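You operate a simulated robot arm through the tools that you are given. There is no shell and no other tool.

Carry out the task below with a simulated two-armed robot. There is one attempt and no reset: what you move stays moved.

## Task
Take the lid off the glue pot labelled "Fast" on the top of the wooden table and lay it down there. Take the foam block from the door end of the wooden table and leave it on the top of the white counter. Put the red round brush from the middle of the wooden table on the wedge slip. Put the orange foam scrap from the near end of the white counter on the lower shelf of the wooden table and the blue foam scrap on the top of the wooden table. Put the clear bag from the wooden holder on the brown sheet on the top of the white table. Pull the right brown door open. The order is free. Set down upright: clear bag.

It is judged by the outcome, as a careful person would: the job done as asked, and still so three seconds after it is handed in. It fails if anything else is knocked over, pushed out of place, dropped, spilled or broken. Lids that push on must go on centred and level and be pressed home; caps that screw on are set level and turned clockwise until they are tight. Flat cloth is picked up by pressing the open fingertips on it (5 to 10 N) and closing them slowly along it; thin cloth reads only 2 to 8 mm in the jaws.

## Robot
Two 7-joint arms with fingered hands on one trunk, on a base that moves. Base frame: it is fixed to the floor where the robot stands at the start and does not move with it; the origin is under the middle of the robot, x ahead of it, y to its left, z up. Lengths are in mm, angles in rad, forces in N, time in s.
The left shoulder is at the start at [64, 174, 1039], the right one opposite. With the tool pointing down near the work surface each hand reaches from about 280 to 740 mm from the robot's upright axis, wherever it stands, measured 20 degrees to its own side. Places, roughly: brown sheet (33x12x3 cm) [-3400, -1600, 800]; clear bag [-1750, -250, 500]; foam block (13x7x5 cm) [-4500, -200, 900]; foam scrap [-2750, 750, 750]; glue pot [-3500, 250, 1000]; lower shelf of the wooden table [-3900, 300, 300]; right brown door [-1000, 1700, 500]; round brush [-4250, 250, 1000]; top of the white counter [-2800, 900, 900]; top of the wooden table [-3900, 300, 900]; wedge slip [-3500, 250, 750]. Payload 3.8 kg a hand.
Tool frame (each hand has its own): the origin (TCP) lies between the finger pads and is the grasp point; the fingertips stand 26 mm ahead of it; z points along the fingers, y is the line along which they close. The gripper opens to 132 mm; its body begins 73 mm behind the TCP. The gripper is a hand of 3 fingers: y runs from the thumb to the fingers, the wrist lies at [0, 0, -224] in the tool frame.
Orientation is told as [roll, pitch, yaw] about the base's x, y, z axes, in that order, counted from this pose: with the fingers straight down and closing along the base's y, the tool's x points along the base's -x, its y along +y and its z along -z.

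## Interface
- The arms move only by the tool jog_arm. It takes "left_plan", "right_plan" or both (then of equal length, played together; a hand with none holds still); each is a list of rows, each an object (a shift or turn left out is 0) with "xyz": the shift along the tool's x, y, z in mm, a list of three; "delta_rot": the turn, a rotation vector about the tool's x, y, z in rad, a list of three. In form: [{"xyz": [tx, ty, tz], "delta_rot": [rx, ry, rz]}, ...]. A call has 1 to 20 rows; each row shifts and turns the commanded pose from where the row before left it, along the tool's axes as they then stand. Rows are played at 5 a second. More than 50 mm and 0.15 rad between two rows, and nothing of the call is played. Where a pose cannot be reached the arm comes as near as it can. A force on the tool above 40 N (or 10 N above the force at the start of the call, whichever is more), or a blocked arm, ends the call early, and 0.2 s more pass. In this call time passes only in rows, and 0.2 s behind the last. The reply holds the time, the measured pose of the TCP, the force on the tool along the base axes, the opening and the grip force, in the units named above and with some noise, with the torque about the TCP (base axes, N m) and any sound that the robot's microphone picked up.
- Cameras (640 x 400 px; columns grow to the right, rows downward): "scene" is now at [169.8, -7.2, 972.6]; the picture's right is [-0.09, -1.00, 0.00], its down [0.29, -0.03, -0.96] and it looks along [0.95, -0.08, 0.29] (base axes); focal length 266 px, centre (320, 200). "left" rides on the left gripper at [-62, 3, -92] in its tool frame; the picture's right is [-0.05, -1.00, 0.00], its down [0.83, -0.04, -0.56] and it looks along [0.55, -0.03, 0.83] (tool axes); focal length 230 px, centre (320, 200). "right" rides on the right gripper at [62, 3, -92] in its tool frame; the picture's right is [-0.05, 1.00, 0.00], its down [-0.83, -0.04, -0.56] and it looks along [-0.55, -0.03, 0.83] (tool axes); focal length 230 px, centre (320, 200). There is no depth. A picture from a camera that has moved, and an enlarged one, comes with that camera's place and axes in the base frame and with its lens.
- grab_frame(camera): a new picture of that camera. The clock stands still meanwhile.
- slide_trunk(by): moves the trunk up (or, below 0, down) by that many mm; the arms and the scene camera ride with it, the base frame stays. It gives what a move gives, with no picture.
- roll_base(legs): drives the robot by 1 to 6 legs, each [ahead, left, turn to the left] in mm, mm and rad, along the robot's own axes; the way and the turn of a leg run together, so that a leg with both is an arc; at most 1500 mm and 3.142 rad a leg. The arms and the cameras ride along, it lands a little off, and it stops where it bumps. It gives what a move gives.
- set_fingers(finger1, finger2, thumb_bend, hand): sets how far each is bent, from 0 (flat) to 1 (curled in); at 0.3 the hand is open as for a grip, at 0.7 the pads meet at the TCP. One left out holds its place. A second passes; each finger stops where it meets its share of the squeeze, and holds until it gets a number again. It is the only way to open and close the hand. It gives what a move gives, with no picture; readings hold the bend of each and the force on the fingers (four entries, about 0 where the hand has none), thumb and palm.
- head_to(pan, tilt): turns the head with the scene camera to pan (to the left, within 1.047 rad either way) and tilt (down, from -0.506 to 1.204), counted from straight ahead of the robot (the tilt from the chest, where the trunk bows). It gives what a move gives.
- close_up(camera, box): a new picture of the part [left, top, right, bottom] of that camera's present view, enlarged. The clock stands still meanwhile.
- finish_job(): hands the job in; it is judged then, once.

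Nothing tells you exact positions but the pictures and the camera data. Unless the task says otherwise, let go and move clear before handing in.

The tools are called as name(argument=value, ...) on one line, values as JSON. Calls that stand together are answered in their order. jog_arm: Moves the arms, as the interface text tells. Its arguments: {"type":"object","properties":{"left_plan":{"type":"array","items":{"type":"object","properties":{"xyz":{"type":"array","items":{"type":"number"}},"delta_rot":{"type":"array","items":{"type":"number"}}}}},"right_plan":{"type":"array","items":{"type":"object","properties":{"xyz":{"type":"array","items":{"type":"number"}},"delta_rot":{"type":"array","items":{"type":"number"}}}}}},"required":[]} The other tools are called the same way: slide_trunk (by) moves the trunk up or down; set_fingers (finger1, finger2, thumb_bend, hand) moves the fingers one by one; roll_base (legs) drives the base; head_to (pan, tilt) turns the head that bears the scene camera; grab_frame (camera) takes a picture; close_up (camera, box) takes an enlarged picture of a part of a camera's view; finish_job () hands the job in.

At the start:

```text
clock: 0.0
left_ee_pos: [482.9, 155.0, 1086.1]
left_orientation: [0.0, 0.001, 0.0]
left_ft_force: [-0.6, 0.3, 0.1]
left_ft_torque: [0.02, 0.01, -0.02]
left_opening: 131.9
left_gripper_force: 0.0
left_shape: jaw
left_bend: [0.3, 0.3, 0.3]
left_finger forces: [0.0, 0.1, 0.0, 0.0, 0.0, 0.0]
right_ee_pos: [351.0, -122.4, 1069.6]
right_orientation: [0.002, 0.0, 0.0]
right_ft_force: [0.5, -0.1, 0.4]
right_ft_torque: [0.03, 0.01, 0.01]
right_opening: 132.0
right_gripper_force: 0.0
right_shape: jaw
right_bend: [0.3, 0.3, 0.3]
right_finger forces: [0.1, 0.0, 0.1, 0.0, 0.0, 0.1]
trunk travel left (down, up): [-350.0, 132.0]
robot x, y, heading: [0.6, -0.5, -0.001]
head pan, tilt (commanded): [-0.086, -0.297]
```

scene: 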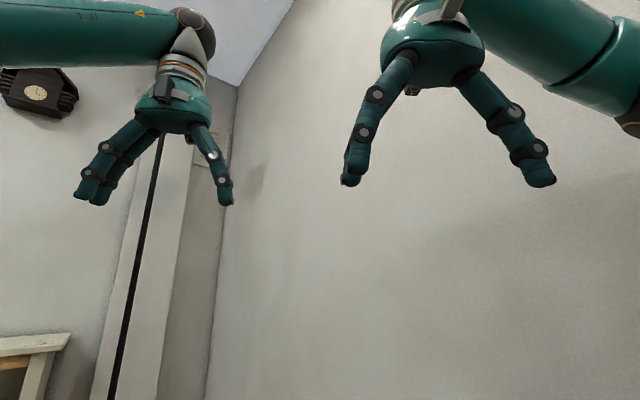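
right: 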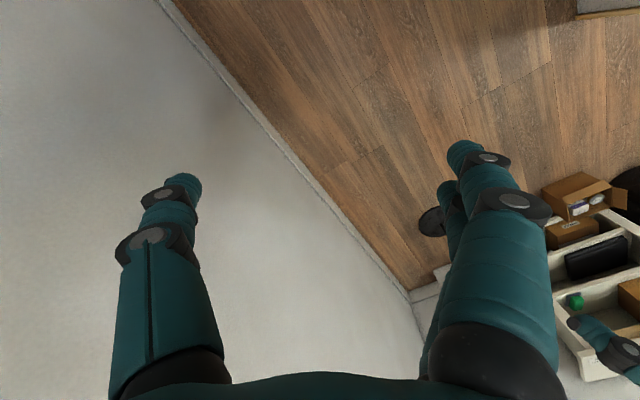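
left: 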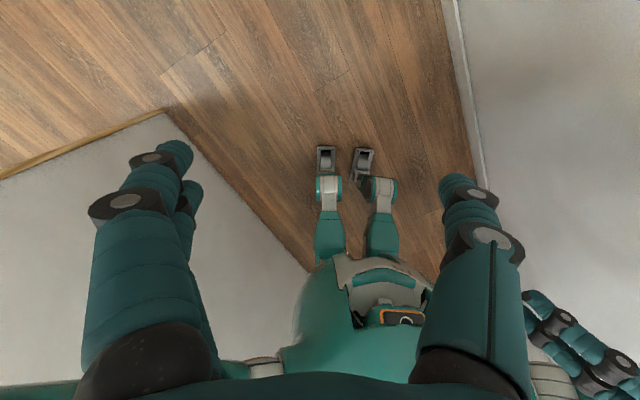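

I see a wall and the two hands ahead of the robot; the work places all lie behind it (negative x). First I look around with the head before I drive.

head_to(pan=1.047, tilt=0.3)

grab_frame(camera="scene")

head_to(pan=-1.047, tilt=0.3)

grab_frame(camera="scene")

```text
clock: 1.4
left_ee_pos: [483.6, 155.3, 1085.2]
left_orientation: [-0.001, 0.0, 0.001]
left_ft_force: [-1.2, -0.3, -0.1]
left_ft_torque: [0.0, -0.04, 0.0]
left_opening: 131.8
left_gripper_force: 0.0
left_shape: jaw
left_bend: [0.3, 0.3, 0.3]
left_finger forces: [0.1, 0.0, 0.0, 0.0, 0.0, 0.1]
right_ee_pos: [351.9, -122.6, 1070.3]
right_orientation: [0.002, -0.001, 0.0]
right_ft_force: [-0.1, -0.1, -0.6]
right_ft_torque: [0.01, 0.01, -0.02]
right_opening: 131.9
right_gripper_force: 0.0
right_shape: jaw
right_bend: [0.3, 0.3, 0.3]
right_finger forces: [0.0, 0.1, 0.0, 0.0, 0.0, 0.0]
trunk travel left (down, up): [-350.0, 132.0]
robot x, y, heading: [-3.7, -0.2, 0.003]
head pan, tilt (commanded): [1.047, 0.3]
```

```text
taken
camera scene: at [138.1, 80.4, 919.7], right [0.87, -0.5, 0.0], down [-0.15, -0.26, -0.96], along [0.48, 0.83, -0.3], focal length 266 px, centre (320, 200)
```

scene: 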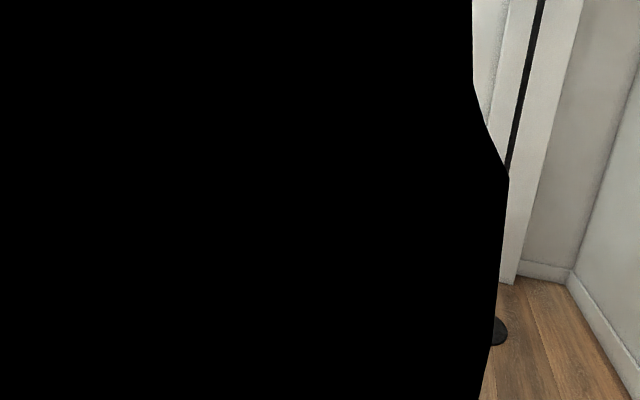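

```text
clock: 3.4
left_ee_pos: [481.4, 155.9, 1084.9]
left_orientation: [0.0, 0.002, -0.002]
left_ft_force: [-0.5, -0.6, 0.5]
left_ft_torque: [0.03, -0.02, 0.04]
left_opening: 131.7
left_gripper_force: 0.2
left_shape: jaw
left_bend: [0.3, 0.3, 0.3]
left_finger forces: [0.0, 0.0, 0.1, 0.0, 0.0, 0.0]
right_ee_pos: [351.8, -122.7, 1069.7]
right_orientation: [0.003, 0.0, -0.002]
right_ft_force: [0.7, 0.7, -0.2]
right_ft_torque: [0.03, 0.01, -0.01]
right_opening: 132.0
right_gripper_force: 0.0
right_shape: jaw
right_bend: [0.3, 0.3, 0.3]
right_finger forces: [0.1, 0.0, 0.0, 0.0, 0.1, 0.0]
trunk travel left (down, up): [-350.0, 132.0]
robot x, y, heading: [-2.8, -0.2, -0.003]
head pan, tilt (commanded): [-1.047, 0.3]
```

```text
taken
camera scene: at [138.1, -81.2, 919.7], right [-0.87, -0.5, 0.0], down [-0.15, 0.26, -0.96], along [0.48, -0.83, -0.3], focal length 266 px, centre (320, 200)
```

scene: 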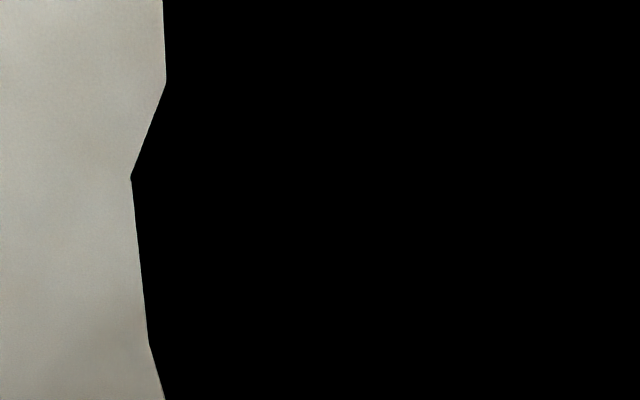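

My own shoulders block the view when the head is panned far. The wrist views suggest walls on both sides, about 0.6 m off, so I pull the left hand in, centre the head, and turn on the spot in steps to look around.

jog_arm(left_plan=[{"xyz": [40, 0, 0]}, {"xyz": [40, 0, 0]}, {"xyz": [40, 0, 0]}])

head_to(pan=0, tilt=0.25)

roll_base(legs=[[0, 0, 0.8]])

grab_frame(camera="scene")

roll_base(legs=[[0, 0, 0.9]])

grab_frame(camera="scene")

roll_base(legs=[[0, 0, 0.9]])

grab_frame(camera="scene")

```text
clock: 4.2
left_ee_pos: [361.0, 154.2, 1083.0]
left_orientation: [0.0, 0.001, 0.001]
left_ft_force: [-1.0, 0.3, -0.4]
left_ft_torque: [0.03, 0.02, 0.04]
left_opening: 132.0
left_gripper_force: 0.0
left_shape: jaw
left_bend: [0.3, 0.3, 0.3]
left_finger forces: [0.0, 0.0, 0.0, 0.0, 0.1, 0.0]
right_ee_pos: [351.4, -122.0, 1069.9]
right_orientation: [0.002, 0.0, -0.001]
right_ft_force: [-0.7, -0.4, 0.2]
right_ft_torque: [-0.01, -0.03, 0.0]
right_opening: 132.0
right_gripper_force: 0.1
right_shape: jaw
right_bend: [0.3, 0.3, 0.3]
right_finger forces: [0.0, 0.0, 0.0, 0.0, 0.0, 0.0]
trunk travel left (down, up): [-350.0, 132.0]
robot x, y, heading: [2.2, 2.6, -0.001]
head pan, tilt (commanded): [-1.047, 0.3]
```

```text
clock: 5.5
left_ee_pos: [362.5, 155.1, 1084.9]
left_orientation: [0.0, 0.0, 0.0]
left_ft_force: [0.5, 1.1, -0.4]
left_ft_torque: [0.02, -0.01, -0.01]
left_opening: 131.6
left_gripper_force: 0.1
left_shape: jaw
left_bend: [0.3, 0.3, 0.3]
left_finger forces: [0.0, 0.0, 0.1, 0.0, 0.1, 0.1]
right_ee_pos: [351.5, -122.0, 1070.8]
right_orientation: [0.002, -0.001, -0.001]
right_ft_force: [-0.2, 0.3, -0.1]
right_ft_torque: [-0.01, 0.0, 0.01]
right_opening: 131.8
right_gripper_force: 0.1
right_shape: jaw
right_bend: [0.3, 0.3, 0.3]
right_finger forces: [0.1, 0.0, 0.0, 0.1, 0.0, 0.0]
trunk travel left (down, up): [-350.0, 132.0]
robot x, y, heading: [-0.1, -1.9, 0.002]
head pan, tilt (commanded): [0.0, 0.25]
```

```text
clock: 8.0
left_ee_pos: [138.7, 368.9, 1083.8]
left_orientation: [-0.001, 0.0, 0.807]
left_ft_force: [0.0, -0.2, 0.4]
left_ft_torque: [0.0, -0.03, -0.03]
left_opening: 132.2
left_gripper_force: 0.1
left_shape: jaw
left_bend: [0.3, 0.3, 0.3]
left_finger forces: [0.0, 0.1, 0.1, 0.0, 0.0, 0.1]
right_ee_pos: [332.5, 168.6, 1070.4]
right_orientation: [0.001, 0.0, 0.803]
right_ft_force: [0.2, 0.4, 0.1]
right_ft_torque: [-0.02, 0.02, 0.02]
right_opening: 132.0
right_gripper_force: 0.1
right_shape: jaw
right_bend: [0.3, 0.3, 0.3]
right_finger forces: [0.0, 0.0, 0.1, 0.0, 0.2, 0.0]
trunk travel left (down, up): [-350.0, 132.0]
robot x, y, heading: [2.7, -2.1, 0.805]
head pan, tilt (commanded): [0.0, 0.25]
```

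```text
taken
camera scene: at [128.0, 132.8, 924.4], right [0.72, -0.69, 0.0], down [-0.17, -0.18, -0.97], along [0.67, 0.7, -0.25], focal length 266 px, centre (320, 200)
```

scene: 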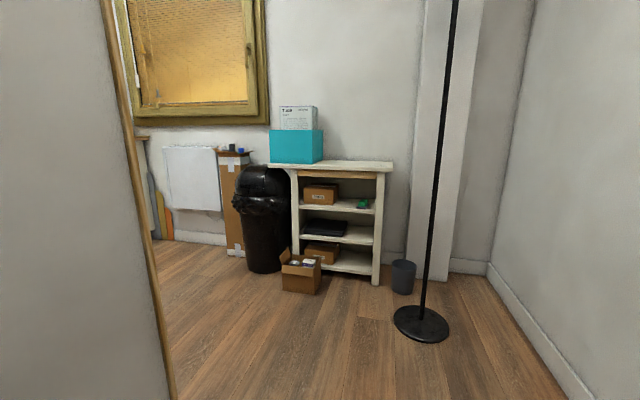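

```text
clock: 10.7
left_ee_pos: [-201.3, 338.7, 1085.4]
left_orientation: [0.0, 0.0, 1.704]
left_ft_force: [-0.1, -0.6, -0.5]
left_ft_torque: [0.01, -0.05, 0.01]
left_opening: 131.7
left_gripper_force: 0.1
left_shape: jaw
left_bend: [0.3, 0.3, 0.3]
left_finger forces: [0.1, 0.0, 0.1, 0.0, 0.1, 0.0]
right_ee_pos: [76.0, 364.9, 1070.1]
right_orientation: [0.001, -0.001, 1.703]
right_ft_force: [-0.3, 0.4, 0.6]
right_ft_torque: [0.01, -0.02, 0.01]
right_opening: 131.9
right_gripper_force: 0.1
right_shape: jaw
right_bend: [0.3, 0.3, 0.3]
right_finger forces: [0.1, 0.0, 0.1, 0.1, 0.1, 0.1]
trunk travel left (down, up): [-350.0, 132.0]
robot x, y, heading: [-2.7, 2.2, 1.7]
head pan, tilt (commanded): [0.0, 0.25]
```

```text
taken
camera scene: at [-24.4, 182.7, 924.4], right [0.99, 0.13, 0.0], down [0.03, -0.24, -0.97], along [-0.13, 0.96, -0.25], focal length 266 px, centre (320, 200)
```

scene: 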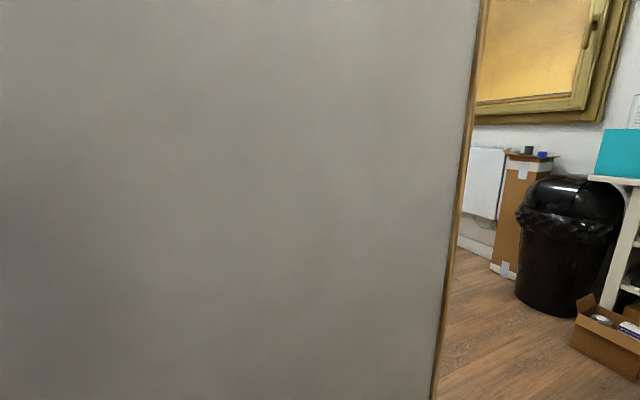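

```text
clock: 13.4
left_ee_pos: [-390.3, 49.3, 1085.2]
left_orientation: [0.0, 0.0, 2.61]
left_ft_force: [-0.1, -0.1, -0.3]
left_ft_torque: [0.0, 0.03, -0.02]
left_opening: 131.7
left_gripper_force: 0.0
left_shape: jaw
left_bend: [0.3, 0.3, 0.3]
left_finger forces: [0.0, 0.0, 0.1, 0.0, 0.1, 0.0]
right_ee_pos: [-241.2, 282.8, 1070.9]
right_orientation: [0.003, 0.001, 2.61]
right_ft_force: [-1.0, -1.3, 0.1]
right_ft_torque: [-0.01, 0.0, 0.01]
right_opening: 131.9
right_gripper_force: 0.0
right_shape: jaw
right_bend: [0.3, 0.3, 0.3]
right_finger forces: [0.1, 0.0, 0.1, 0.1, 0.1, 0.0]
trunk travel left (down, up): [-350.0, 132.0]
robot x, y, heading: [0.2, -4.9, 2.612]
head pan, tilt (commanded): [0.0, 0.25]
```

```text
taken
camera scene: at [-159.3, 93.1, 924.4], right [0.51, 0.86, 0.0], down [0.21, -0.13, -0.97], along [-0.84, 0.49, -0.25], focal length 266 px, centre (320, 200)
```

scene: 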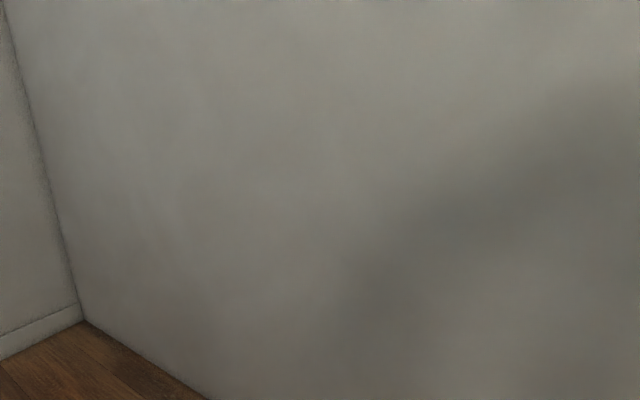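

A tall partition with a wooden edge stands between the robot and the room; the robot is in a corridor running about 33° off x, open past the partition's end at about (254, 899). I turn parallel to the way out and strafe past the partition end, keeping clear of the floor lamp.

roll_base(legs=[[0, 0, -0.465]])

roll_base(legs=[[0, -700, 0]])

grab_frame(camera="scene")

grab_frame(camera="right")

grab_frame(camera="left")

```text
clock: 15.2
left_ee_pos: [-327.2, 218.2, 1084.5]
left_orientation: [0.001, -0.001, 2.147]
left_ft_force: [-1.0, -0.4, -0.5]
left_ft_torque: [-0.01, -0.01, 0.02]
left_opening: 131.8
left_gripper_force: 0.0
left_shape: jaw
left_bend: [0.3, 0.3, 0.3]
left_finger forces: [0.1, 0.0, 0.0, 0.1, 0.1, 0.0]
right_ee_pos: [-89.0, 360.5, 1071.5]
right_orientation: [0.001, 0.001, 2.147]
right_ft_force: [-0.4, -0.6, 0.2]
right_ft_torque: [0.0, -0.02, 0.01]
right_opening: 132.0
right_gripper_force: 0.1
right_shape: jaw
right_bend: [0.3, 0.3, 0.3]
right_finger forces: [0.1, 0.0, 0.0, 0.0, 0.0, 0.0]
trunk travel left (down, up): [-350.0, 132.0]
robot x, y, heading: [-2.9, 1.4, 2.148]
head pan, tilt (commanded): [0.0, 0.25]
```

```text
clock: 21.8
left_ee_pos: [262.4, 603.0, 1084.0]
left_orientation: [-0.001, 0.001, 2.146]
left_ft_force: [-0.4, 0.0, -0.5]
left_ft_torque: [0.0, 0.02, -0.02]
left_opening: 132.2
left_gripper_force: 0.0
left_shape: jaw
left_bend: [0.3, 0.3, 0.3]
left_finger forces: [0.1, 0.1, 0.1, 0.0, 0.0, 0.0]
right_ee_pos: [502.8, 744.1, 1070.3]
right_orientation: [0.0, 0.0, 2.142]
right_ft_force: [0.4, -0.6, -0.4]
right_ft_torque: [0.02, 0.02, 0.02]
right_opening: 131.8
right_gripper_force: 0.0
right_shape: jaw
right_bend: [0.3, 0.3, 0.3]
right_finger forces: [0.1, 0.0, 0.1, 0.1, 0.0, 0.0]
trunk travel left (down, up): [-350.0, 132.0]
robot x, y, heading: [592.9, 387.6, 2.145]
head pan, tilt (commanded): [0.0, 0.25]
```

```text
taken
camera scene: at [489.6, 538.3, 924.4], right [0.84, 0.54, 0.0], down [0.13, -0.21, -0.97], along [-0.53, 0.81, -0.25], focal length 266 px, centre (320, 200)
```

scene: 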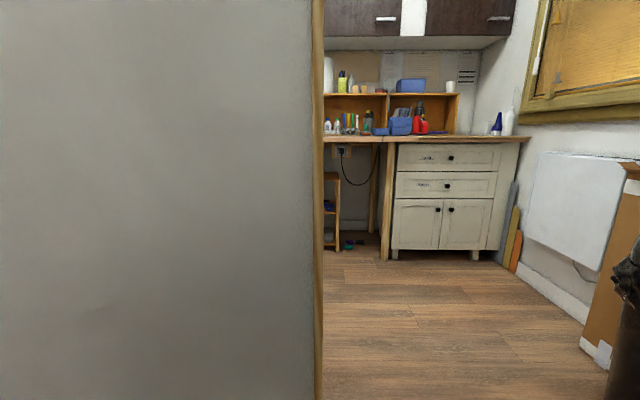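

```text
taken
camera right: at [532.9, 690.4, 1162.0], right [-0.87, -0.5, 0.0], down [-0.41, 0.72, 0.56], along [-0.28, 0.48, -0.83], focal length 230 px, centre (320, 200)
```

right: 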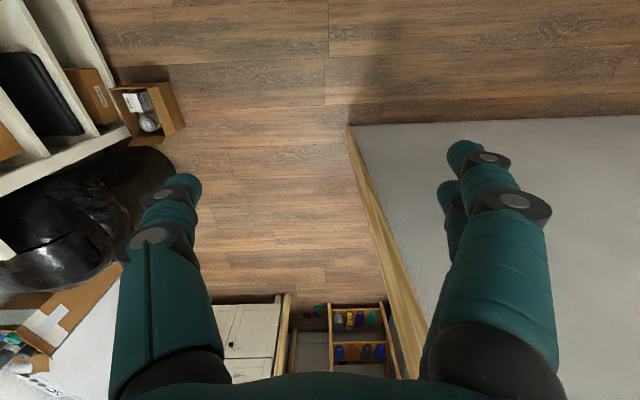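

```text
taken
camera left: at [227.5, 652.6, 1176.4], right [0.81, 0.59, 0.0], down [0.49, -0.67, 0.56], along [0.33, -0.45, -0.83], focal length 230 px, centre (320, 200)
```

left: 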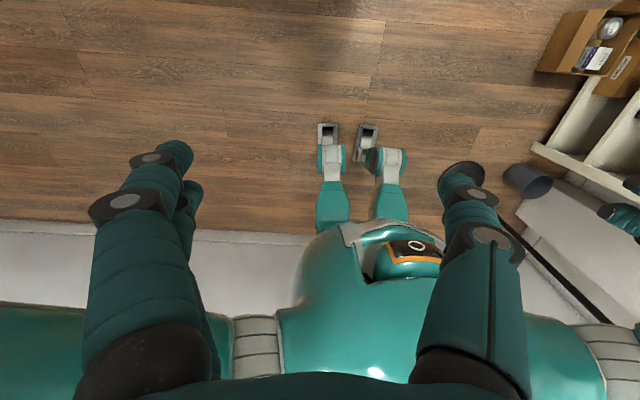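

The partition's edge is now directly ahead-left and the room opens to the right; I strafe on past it and look again.

roll_base(legs=[[0, -390, 0]])

grab_frame(camera="scene")

grab_frame(camera="right")

grab_frame(camera="left")

```text
clock: 25.8
left_ee_pos: [592.9, 816.0, 1083.8]
left_orientation: [0.0, 0.001, 2.142]
left_ft_force: [1.4, -0.3, -0.2]
left_ft_torque: [0.01, 0.01, 0.02]
left_opening: 131.7
left_gripper_force: 0.1
left_shape: jaw
left_bend: [0.3, 0.3, 0.3]
left_finger forces: [0.0, 0.1, 0.0, 0.1, 0.0, 0.1]
right_ee_pos: [832.1, 957.0, 1070.9]
right_orientation: [0.002, 0.001, 2.141]
right_ft_force: [0.5, 0.3, 0.3]
right_ft_torque: [-0.01, 0.0, 0.0]
right_opening: 131.8
right_gripper_force: 0.1
right_shape: jaw
right_bend: [0.3, 0.3, 0.3]
right_finger forces: [0.1, 0.1, 0.0, 0.1, 0.1, 0.0]
trunk travel left (down, up): [-350.0, 132.0]
robot x, y, heading: [918.9, 594.1, 2.139]
head pan, tilt (commanded): [0.0, 0.25]
```

```text
taken
camera scene: at [818.3, 750.2, 924.4], right [0.84, 0.54, 0.0], down [0.13, -0.21, -0.97], along [-0.52, 0.82, -0.25], focal length 266 px, centre (320, 200)
```

scene: 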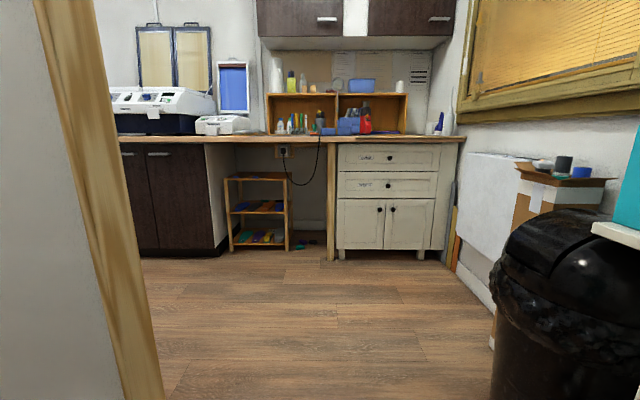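

```text
taken
camera right: at [862.3, 902.1, 1162.0], right [-0.87, -0.49, 0.0], down [-0.41, 0.72, 0.56], along [-0.28, 0.48, -0.83], focal length 230 px, centre (320, 200)
```

right: 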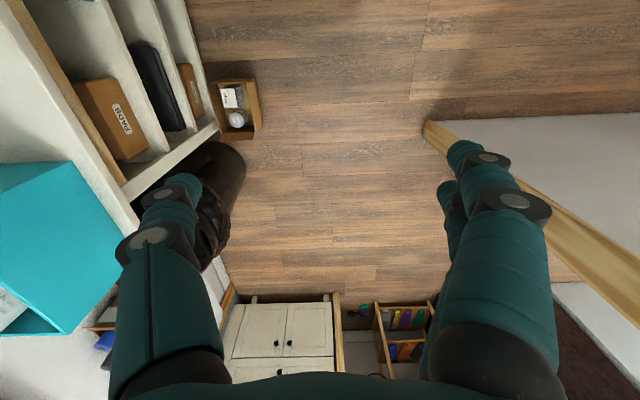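

```text
taken
camera left: at [556.8, 865.7, 1176.4], right [0.81, 0.58, 0.0], down [0.48, -0.68, 0.56], along [0.32, -0.45, -0.83], focal length 230 px, centre (320, 200)
```

left: 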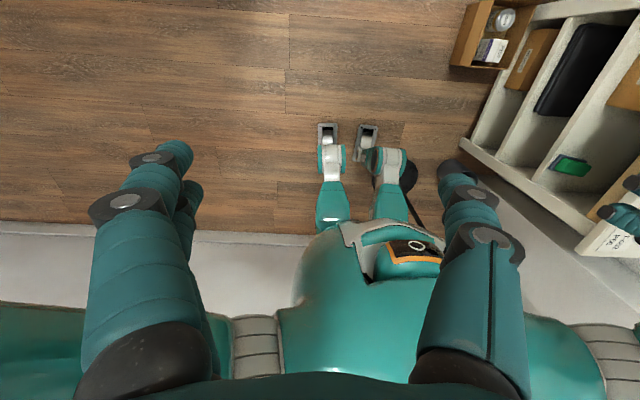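

The bottom cabinet with two dark brown doors is visible ahead-left under the wooden worktop. My elbows stick out sideways, so I will pass the gap sideways: back off a little, turn to face the shelf (heading 0.576), then strafe left through the gap.

roll_base(legs=[[0, 180, 0], [0, 0, -1.563]])

grab_frame(camera="scene")

grab_frame(camera="left")

grab_frame(camera="right")

```text
clock: 30.4
left_ee_pos: [777.5, 894.8, 1083.4]
left_orientation: [-0.003, 0.001, 1.135]
left_ft_force: [0.3, 0.1, 0.5]
left_ft_torque: [-0.02, 0.01, -0.02]
left_opening: 132.0
left_gripper_force: 0.0
left_shape: jaw
left_bend: [0.3, 0.3, 0.3]
left_finger forces: [0.0, 0.0, 0.0, 0.0, 0.0, 0.1]
right_ee_pos: [1017.6, 771.1, 1067.4]
right_orientation: [-0.007, 0.01, 1.166]
right_ft_force: [-0.7, -0.2, -0.3]
right_ft_torque: [0.0, 0.0, 0.0]
right_opening: 131.8
right_gripper_force: 0.0
right_shape: jaw
right_bend: [0.3, 0.3, 0.3]
right_finger forces: [0.0, 0.0, 0.1, 0.0, 0.0, 0.0]
trunk travel left (down, up): [-350.0, 132.0]
robot x, y, heading: [766.5, 494.5, 1.137]
head pan, tilt (commanded): [0.0, 0.25]
stopped in leg 2: the robot was blocked; the commanded pose is now the measured one
```

```text
taken
camera scene: at [844.7, 669.2, 923.7], right [0.91, -0.42, 0.0], down [-0.1, -0.23, -0.97], along [0.41, 0.88, -0.25], focal length 266 px, centre (320, 200)
```

scene: 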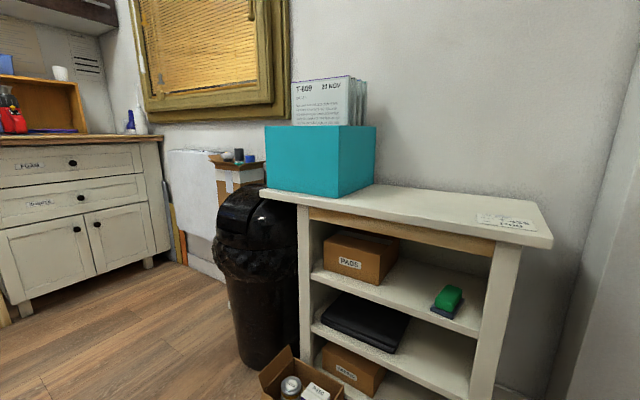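

```text
taken
camera left: at [802.1, 952.5, 1175.3], right [0.93, -0.37, 0.0], down [-0.31, -0.77, 0.56], along [-0.21, -0.52, -0.83], focal length 230 px, centre (320, 200)
```

left: 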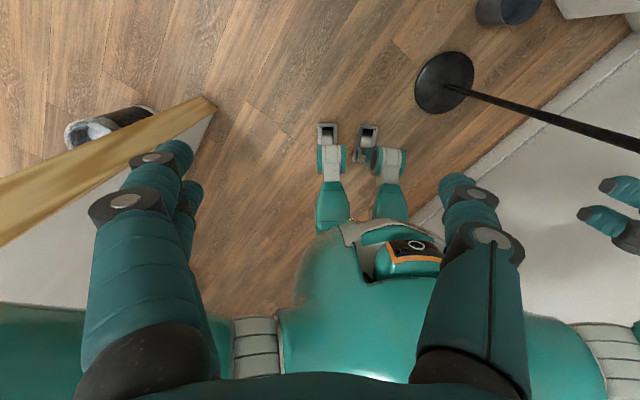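

```text
taken
camera right: at [990.3, 714.7, 1158.8], right [-0.9, 0.44, -0.01], down [0.37, 0.75, 0.55], along [0.25, 0.49, -0.84], focal length 230 px, centre (320, 200)
```

right: 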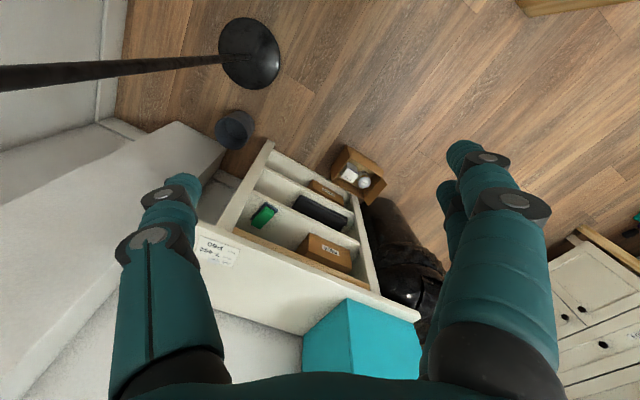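

The right elbow touched the floor lamp's pole and the base stopped; the lamp base still sits where I measured it before (~1275, 603). I back off by turning left, then move diagonally away from the pole through the gap.

roll_base(legs=[[0, 0, 0.15]])

roll_base(legs=[[321, 251, 0]])

grab_frame(camera="scene")

grab_frame(camera="left")

grab_frame(camera="right")

```text
clock: 31.5
left_ee_pos: [719.1, 889.1, 1085.4]
left_orientation: [-0.001, -0.001, 1.285]
left_ft_force: [-0.2, 0.7, 0.1]
left_ft_torque: [0.03, 0.0, 0.02]
left_opening: 131.9
left_gripper_force: 0.2
left_shape: jaw
left_bend: [0.3, 0.3, 0.3]
left_finger forces: [0.0, 0.1, 0.0, 0.0, 0.0, 0.0]
right_ee_pos: [975.6, 799.8, 1067.1]
right_orientation: [-0.006, 0.005, 1.312]
right_ft_force: [0.3, 0.4, 0.1]
right_ft_torque: [-0.02, 0.01, -0.02]
right_opening: 132.1
right_gripper_force: 0.1
right_shape: jaw
right_bend: [0.3, 0.3, 0.3]
right_finger forces: [0.0, 0.0, 0.0, 0.0, 0.0, 0.0]
trunk travel left (down, up): [-350.0, 132.0]
robot x, y, heading: [766.0, 498.0, 1.287]
head pan, tilt (commanded): [0.0, 0.25]
```

```text
clock: 34.3
left_ee_pos: [560.9, 1269.6, 1083.7]
left_orientation: [-0.002, -0.001, 1.288]
left_ft_force: [0.0, 0.4, 0.2]
left_ft_torque: [-0.02, -0.02, -0.01]
left_opening: 131.7
left_gripper_force: 0.0
left_shape: jaw
left_bend: [0.3, 0.3, 0.3]
left_finger forces: [0.0, 0.0, 0.0, 0.0, 0.0, 0.0]
right_ee_pos: [817.3, 1182.4, 1069.0]
right_orientation: [-0.007, 0.004, 1.314]
right_ft_force: [0.1, 0.5, -0.2]
right_ft_torque: [0.0, -0.04, 0.01]
right_opening: 131.8
right_gripper_force: 0.0
right_shape: jaw
right_bend: [0.3, 0.3, 0.3]
right_finger forces: [0.1, 0.1, 0.1, 0.1, 0.1, 0.0]
trunk travel left (down, up): [-350.0, 132.0]
robot x, y, heading: [611.2, 879.3, 1.289]
head pan, tilt (commanded): [0.0, 0.25]
```

```text
taken
camera scene: at [661.4, 1056.8, 924.4], right [0.96, -0.28, 0.0], down [-0.07, -0.24, -0.97], along [0.27, 0.93, -0.25], focal length 266 px, centre (320, 200)
```

scene: 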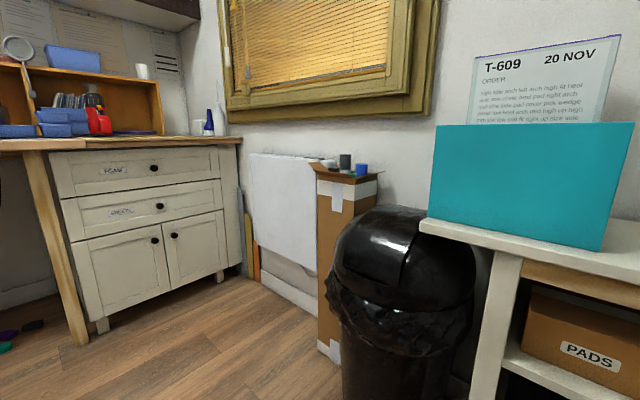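

```text
taken
camera left: at [576.2, 1329.2, 1177.0], right [0.97, -0.23, 0.0], down [-0.19, -0.81, 0.55], along [-0.13, -0.54, -0.83], focal length 230 px, centre (320, 200)
```

left: 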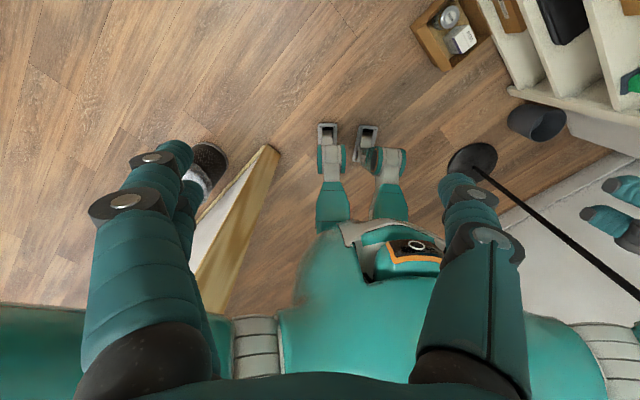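

```text
taken
camera right: at [799.1, 1123.0, 1160.3], right [-0.95, 0.3, 0.0], down [0.25, 0.8, 0.55], along [0.17, 0.52, -0.83], focal length 230 px, centre (320, 200)
```

right: 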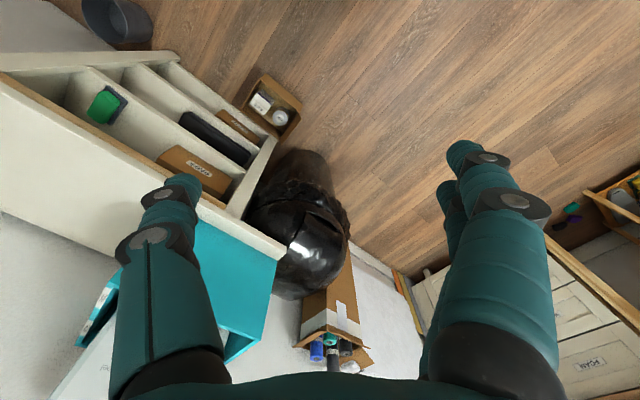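

I am through the gap beside the bin. I continue to the middle of the room and turn left to see the rest of it.

roll_base(legs=[[360, 416, 0]])

roll_base(legs=[[0, 0, 0.86]])

grab_frame(camera="scene")

roll_base(legs=[[0, 0, 0.8]])

grab_frame(camera="scene")

roll_base(legs=[[0, 0, 0.8]])

grab_frame(camera="scene")

```text
clock: 38.5
left_ee_pos: [253.1, 1725.4, 1083.6]
left_orientation: [-0.001, -0.003, 1.305]
left_ft_force: [-1.0, -0.4, -0.2]
left_ft_torque: [-0.01, 0.04, 0.03]
left_opening: 131.8
left_gripper_force: 0.0
left_shape: jaw
left_bend: [0.3, 0.3, 0.3]
left_finger forces: [0.1, 0.0, 0.0, 0.0, 0.1, 0.0]
right_ee_pos: [509.5, 1642.0, 1067.9]
right_orientation: [-0.003, 0.007, 1.332]
right_ft_force: [-0.2, -0.6, 0.4]
right_ft_torque: [0.02, 0.02, -0.01]
right_opening: 131.9
right_gripper_force: 0.0
right_shape: jaw
right_bend: [0.3, 0.3, 0.3]
right_finger forces: [0.0, 0.0, 0.0, 0.0, 0.1, 0.0]
trunk travel left (down, up): [-350.0, 132.0]
robot x, y, heading: [307.7, 1339.5, 1.308]
head pan, tilt (commanded): [0.0, 0.25]
```

```text
clock: 41.1
left_ee_pos: [-26.9, 1542.2, 1084.8]
left_orientation: [-0.001, -0.003, 2.18]
left_ft_force: [1.0, -0.5, -0.9]
left_ft_torque: [-0.02, 0.02, 0.04]
left_opening: 132.0
left_gripper_force: 0.1
left_shape: jaw
left_bend: [0.3, 0.3, 0.3]
left_finger forces: [0.0, 0.0, 0.0, 0.0, 0.0, 0.0]
right_ee_pos: [201.6, 1688.8, 1068.8]
right_orientation: [-0.002, 0.005, 2.207]
right_ft_force: [-0.6, 0.2, -0.6]
right_ft_torque: [-0.03, -0.01, 0.04]
right_opening: 131.9
right_gripper_force: 0.1
right_shape: jaw
right_bend: [0.3, 0.3, 0.3]
right_finger forces: [0.0, 0.1, 0.0, 0.0, 0.0, 0.0]
trunk travel left (down, up): [-350.0, 132.0]
robot x, y, heading: [308.7, 1333.8, 2.18]
head pan, tilt (commanded): [0.0, 0.25]
```

```text
taken
camera scene: at [201.2, 1487.1, 924.4], right [0.82, 0.57, 0.0], down [0.14, -0.2, -0.97], along [-0.56, 0.79, -0.25], focal length 266 px, centre (320, 200)
```

scene: 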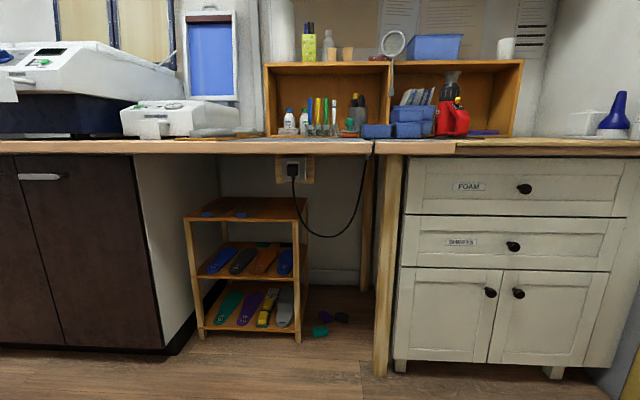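

```text
clock: 43.4
left_ee_pos: [-79.9, 1286.2, 1080.6]
left_orientation: [0.005, 0.011, 2.858]
left_ft_force: [0.6, -1.0, -0.2]
left_ft_torque: [0.01, -0.04, -0.03]
left_opening: 131.8
left_gripper_force: 0.1
left_shape: jaw
left_bend: [0.3, 0.3, 0.3]
left_finger forces: [0.1, 0.1, 0.0, 0.1, 0.0, 0.1]
right_ee_pos: [-0.7, 1538.2, 1068.8]
right_orientation: [-0.002, 0.007, 2.908]
right_ft_force: [0.3, -1.1, 0.1]
right_ft_torque: [0.02, 0.02, 0.03]
right_opening: 131.8
right_gripper_force: 0.1
right_shape: jaw
right_bend: [0.3, 0.3, 0.3]
right_finger forces: [0.0, 0.0, 0.0, 0.1, 0.1, 0.0]
trunk travel left (down, up): [-350.0, 132.0]
robot x, y, heading: [309.5, 1335.6, 2.881]
head pan, tilt (commanded): [0.0, 0.25]
stopped in leg 1: the robot was blocked; the commanded pose is now the measured one
```

```text
taken
camera scene: at [127.5, 1384.4, 924.1], right [0.26, 0.97, 0.0], down [0.24, -0.06, -0.97], along [-0.94, 0.25, -0.25], focal length 266 px, centre (320, 200)
```

scene: 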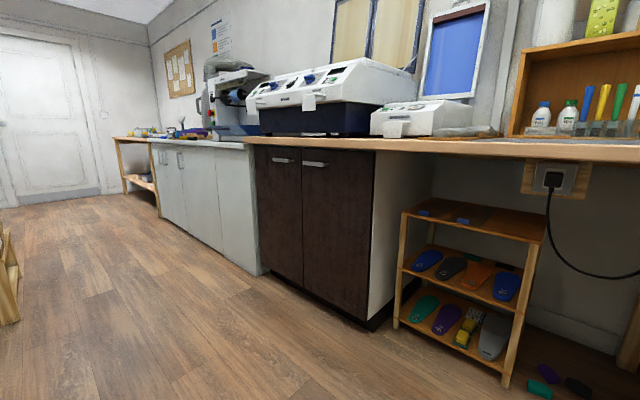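

```text
clock: 44.1
left_ee_pos: [-79.3, 1284.7, 1077.9]
left_orientation: [0.008, 0.015, 2.857]
left_ft_force: [0.5, -0.3, 0.1]
left_ft_torque: [-0.01, 0.0, -0.02]
left_opening: 132.0
left_gripper_force: 0.0
left_shape: jaw
left_bend: [0.3, 0.3, 0.3]
left_finger forces: [0.1, 0.0, 0.0, 0.0, 0.0, 0.0]
right_ee_pos: [-2.7, 1536.4, 1068.6]
right_orientation: [-0.001, 0.004, 2.914]
right_ft_force: [0.3, -0.6, -0.6]
right_ft_torque: [-0.01, 0.0, 0.0]
right_opening: 131.9
right_gripper_force: 0.0
right_shape: jaw
right_bend: [0.3, 0.3, 0.3]
right_finger forces: [0.0, 0.0, 0.0, 0.0, 0.0, 0.0]
trunk travel left (down, up): [-350.0, 132.0]
robot x, y, heading: [306.1, 1336.8, 2.885]
head pan, tilt (commanded): [0.0, 0.25]
stopped in leg 1: the robot was blocked; the commanded pose is now the measured one
```

```text
taken
camera scene: at [126.8, 1383.5, 924.2], right [0.25, 0.97, 0.0], down [0.24, -0.06, -0.97], along [-0.94, 0.24, -0.25], focal length 266 px, centre (320, 200)
```

scene: 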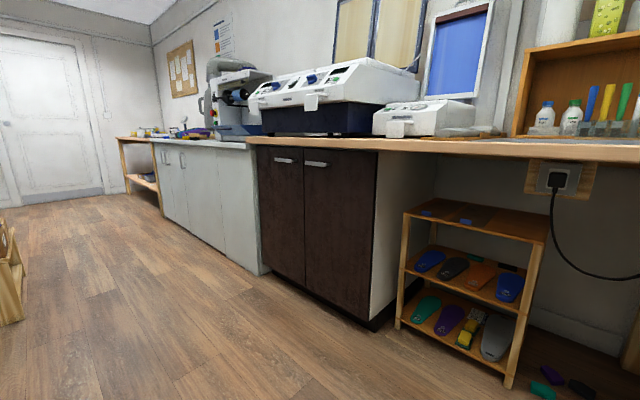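

The turn was blocked: the left elbow has met something standing by the partition. I back off a bit and look at it with the left wrist camera.

roll_base(legs=[[0, 0, -0.12]])

grab_frame(camera="left")

head_to(pan=0.8, tilt=0.5)

grab_frame(camera="scene")

```text
clock: 45.1
left_ee_pos: [-81.1, 1329.8, 1079.4]
left_orientation: [0.007, 0.013, 2.738]
left_ft_force: [0.4, -0.4, -0.5]
left_ft_torque: [0.03, 0.01, 0.01]
left_opening: 131.7
left_gripper_force: 0.1
left_shape: jaw
left_bend: [0.3, 0.3, 0.3]
left_finger forces: [0.0, 0.1, 0.1, 0.1, 0.0, 0.1]
right_ee_pos: [24.6, 1571.6, 1068.5]
right_orientation: [-0.001, 0.002, 2.791]
right_ft_force: [-0.1, 0.2, 0.6]
right_ft_torque: [0.0, 0.01, -0.05]
right_opening: 131.9
right_gripper_force: 0.0
right_shape: jaw
right_bend: [0.3, 0.3, 0.3]
right_finger forces: [0.0, 0.0, 0.0, 0.0, 0.1, 0.1]
trunk travel left (down, up): [-350.0, 132.0]
robot x, y, heading: [307.0, 1335.6, 2.767]
head pan, tilt (commanded): [0.0, 0.25]
```

```text
taken
camera left: at [-139.7, 1352.0, 1170.9], right [0.34, 0.94, -0.01], down [0.78, -0.28, 0.57], along [0.53, -0.2, -0.82], focal length 230 px, centre (320, 200)
```

left: 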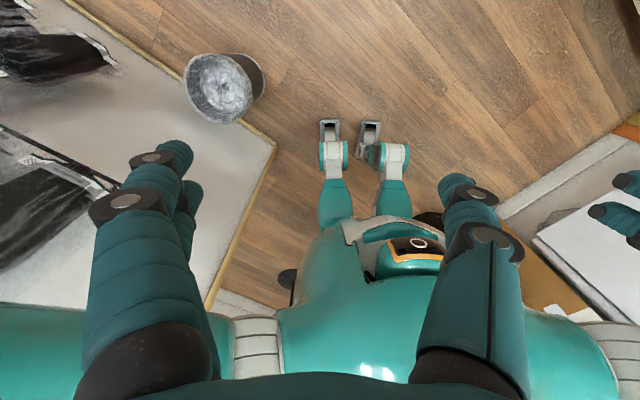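

```text
clock: 46.2
left_ee_pos: [-80.0, 1330.4, 1079.6]
left_orientation: [0.007, 0.014, 2.741]
left_ft_force: [-0.6, 1.1, -0.6]
left_ft_torque: [0.02, -0.01, 0.01]
left_opening: 132.0
left_gripper_force: 0.0
left_shape: jaw
left_bend: [0.3, 0.3, 0.3]
left_finger forces: [0.0, 0.0, 0.0, 0.1, 0.1, 0.1]
right_ee_pos: [24.4, 1570.3, 1068.3]
right_orientation: [-0.002, 0.003, 2.793]
right_ft_force: [0.1, -0.7, -0.4]
right_ft_torque: [-0.03, 0.01, 0.01]
right_opening: 131.7
right_gripper_force: 0.1
right_shape: jaw
right_bend: [0.3, 0.3, 0.3]
right_finger forces: [0.0, 0.0, 0.1, 0.1, 0.0, 0.0]
trunk travel left (down, up): [-350.0, 132.0]
robot x, y, heading: [305.7, 1333.8, 2.769]
head pan, tilt (commanded): [0.799, 0.499]
```

```text
taken
camera scene: at [139.1, 1332.3, 901.3], right [-0.41, 0.91, 0.0], down [0.44, 0.2, -0.88], along [-0.8, -0.36, -0.48], focal length 266 px, centre (320, 200)
```

scene: 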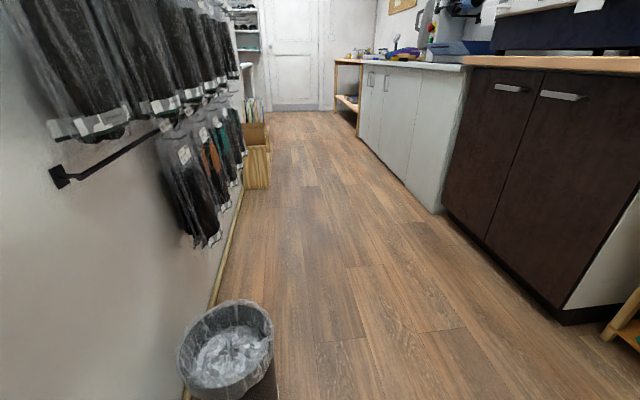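

The partition carries rails with hanging bags, and a small waste bin stands on the floor by it; a slatted wooden holder stands farther on, then the counters lie along the right. I turn to face the counters, move out to the aisle middle and strafe left to the brown cabinet.

head_to(pan=0, tilt=0.35)

roll_base(legs=[[0, 0, -0.622], [360, 0, 0], [0, 850, 0]])

grab_frame(camera="scene")

grab_frame(camera="left")

grab_frame(camera="right")

```text
clock: 47.4
left_ee_pos: [-81.4, 1329.6, 1079.7]
left_orientation: [0.006, 0.014, 2.741]
left_ft_force: [0.7, 0.0, 0.1]
left_ft_torque: [-0.03, -0.03, 0.0]
left_opening: 132.0
left_gripper_force: 0.1
left_shape: jaw
left_bend: [0.3, 0.3, 0.3]
left_finger forces: [0.1, 0.0, 0.1, 0.1, 0.1, 0.0]
right_ee_pos: [26.1, 1571.6, 1068.7]
right_orientation: [-0.001, 0.002, 2.792]
right_ft_force: [0.4, 0.8, 1.1]
right_ft_torque: [0.01, 0.0, 0.02]
right_opening: 131.6
right_gripper_force: 0.0
right_shape: jaw
right_bend: [0.3, 0.3, 0.3]
right_finger forces: [0.0, 0.1, 0.1, 0.0, 0.1, 0.1]
trunk travel left (down, up): [-350.0, 132.0]
robot x, y, heading: [305.5, 1335.4, 2.769]
head pan, tilt (commanded): [0.0, 0.351]
```

```text
clock: 58.8
left_ee_pos: [-927.2, 1396.0, 1079.5]
left_orientation: [0.008, 0.013, 2.116]
left_ft_force: [-0.7, -0.1, 0.4]
left_ft_torque: [-0.02, -0.01, -0.02]
left_opening: 131.9
left_gripper_force: 0.0
left_shape: jaw
left_bend: [0.3, 0.3, 0.3]
left_finger forces: [0.0, 0.1, 0.0, 0.0, 0.0, 0.0]
right_ee_pos: [-699.9, 1527.9, 1070.1]
right_orientation: [-0.003, 0.003, 2.17]
right_ft_force: [0.0, -0.1, 0.6]
right_ft_torque: [-0.02, -0.01, 0.02]
right_opening: 132.0
right_gripper_force: 0.0
right_shape: jaw
right_bend: [0.3, 0.3, 0.3]
right_finger forces: [0.1, 0.0, 0.0, 0.0, 0.0, 0.0]
trunk travel left (down, up): [-350.0, 132.0]
robot x, y, heading: [-603.3, 1174.5, 2.143]
head pan, tilt (commanded): [0.0, 0.351]
```

```text
taken
camera scene: at [-707.4, 1328.8, 914.9], right [0.84, 0.54, 0.0], down [0.19, -0.29, -0.94], along [-0.51, 0.79, -0.34], focal length 266 px, centre (320, 200)
```

scene: 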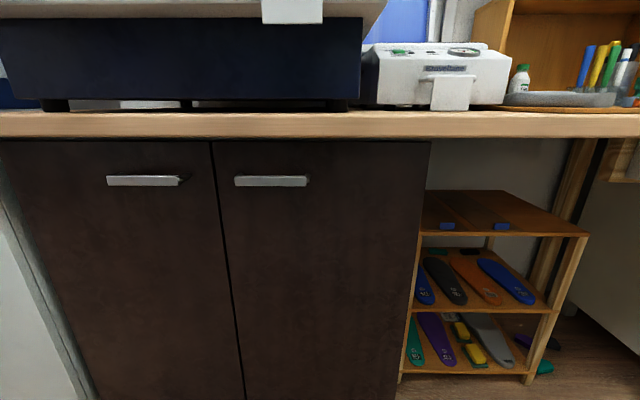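

```text
taken
camera left: at [-960.8, 1447.5, 1170.9], right [0.83, 0.56, -0.01], down [0.47, -0.68, 0.57], along [0.31, -0.47, -0.82], focal length 230 px, centre (320, 200)
```

left: 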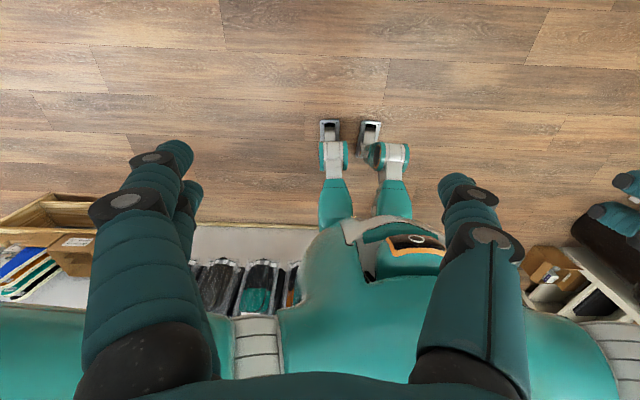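

```text
taken
camera right: at [-667.5, 1475.3, 1160.8], right [-0.85, -0.52, 0.0], down [-0.43, 0.71, 0.55], along [-0.29, 0.47, -0.83], focal length 230 px, centre (320, 200)
```

right: 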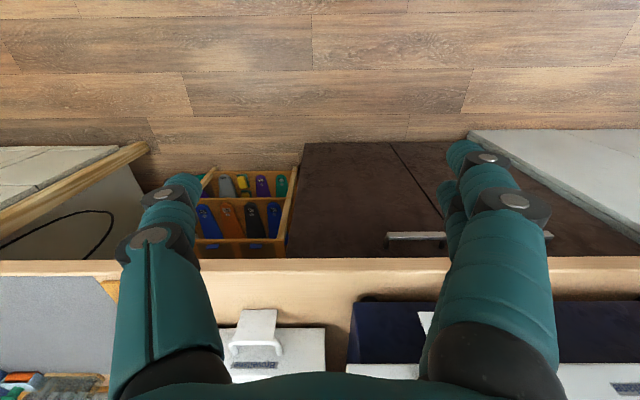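

The right brown door is straight ahead, with a horizontal bar handle at about (-1013, 1650, 797) under the worktop edge. I back off a little and to the left, then turn the right hand to point forward at the handle.

roll_base(legs=[[-100, 150, 0.004]])

jog_arm(right_plan=[{"xyz": [-50, 0, 0]}, {"xyz": [-50, 0, 0]}, {"xyz": [-50, 0, 0]}, {"xyz": [-50, 0, 0]}, {"xyz": [-50, 0, 0]}, {"delta_rot": [0, -0.143, 0]}, {"delta_rot": [0, -0.143, 0]}, {"delta_rot": [0, -0.143, 0]}, {"delta_rot": [0, -0.143, 0]}, {"delta_rot": [0, -0.143, 0]}, {"delta_rot": [0, -0.143, 0]}, {"delta_rot": [0, -0.143, 0]}, {"delta_rot": [0, -0.143, 0]}, {"delta_rot": [0, -0.143, 0]}, {"delta_rot": [0, -0.143, 0]}, {"delta_rot": [0, -0.141, 0]}])

grab_frame(camera="scene")

grab_frame(camera="right")

```text
clock: 60.8
left_ee_pos: [-997.9, 1228.7, 1080.1]
left_orientation: [0.006, 0.011, 2.119]
left_ft_force: [-0.8, -0.6, 0.5]
left_ft_torque: [0.01, 0.04, 0.0]
left_opening: 131.7
left_gripper_force: 0.0
left_shape: jaw
left_bend: [0.3, 0.3, 0.3]
left_finger forces: [0.1, 0.0, 0.2, 0.0, 0.0, 0.0]
right_ee_pos: [-770.9, 1362.1, 1069.3]
right_orientation: [-0.003, 0.002, 2.171]
right_ft_force: [0.2, -0.5, -0.4]
right_ft_torque: [0.01, 0.02, 0.01]
right_opening: 131.7
right_gripper_force: 0.1
right_shape: jaw
right_bend: [0.3, 0.3, 0.3]
right_finger forces: [0.0, 0.0, 0.1, 0.0, 0.0, 0.0]
trunk travel left (down, up): [-350.0, 132.0]
robot x, y, heading: [-675.7, 1007.2, 2.141]
head pan, tilt (commanded): [0.0, 0.351]
```

```text
clock: 64.2
left_ee_pos: [-997.5, 1229.8, 1079.8]
left_orientation: [0.007, 0.015, 2.119]
left_ft_force: [0.0, 0.9, -0.2]
left_ft_torque: [0.05, -0.02, 0.02]
left_opening: 131.8
left_gripper_force: 0.1
left_shape: jaw
left_bend: [0.3, 0.3, 0.3]
left_finger forces: [0.1, 0.0, 0.0, 0.1, 0.0, 0.1]
right_ee_pos: [-912.2, 1570.3, 1069.0]
right_orientation: [-0.73, -1.568, 2.905]
right_ft_force: [0.7, 0.0, 0.1]
right_ft_torque: [-0.01, 0.0, 0.02]
right_opening: 131.8
right_gripper_force: 0.1
right_shape: jaw
right_bend: [0.3, 0.3, 0.3]
right_finger forces: [0.0, 0.0, 0.0, 0.1, 0.1, 0.0]
trunk travel left (down, up): [-350.0, 132.0]
robot x, y, heading: [-682.8, 1007.7, 2.144]
head pan, tilt (commanded): [0.0, 0.351]
```

```text
taken
camera scene: at [-777.9, 1163.0, 914.9], right [0.84, 0.54, 0.0], down [0.19, -0.29, -0.94], along [-0.51, 0.79, -0.34], focal length 266 px, centre (320, 200)
```

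scene: 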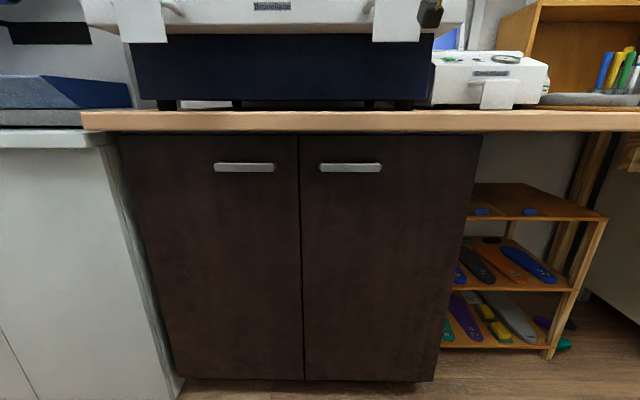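

```text
taken
camera right: at [-862.0, 1490.2, 1006.2], right [-0.82, -0.56, 0.05], down [0.35, -0.43, 0.83], along [-0.45, 0.7, 0.55], focal length 230 px, centre (320, 200)
```

right: 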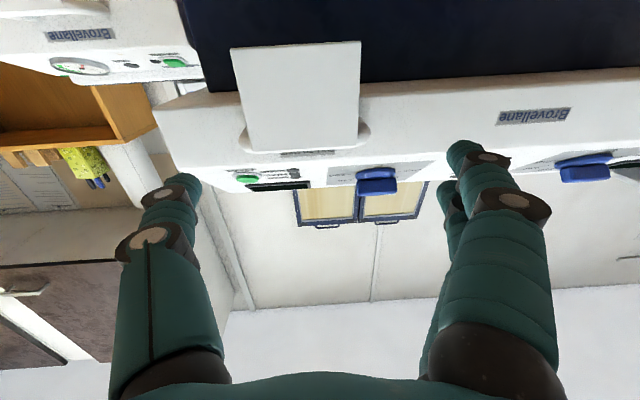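

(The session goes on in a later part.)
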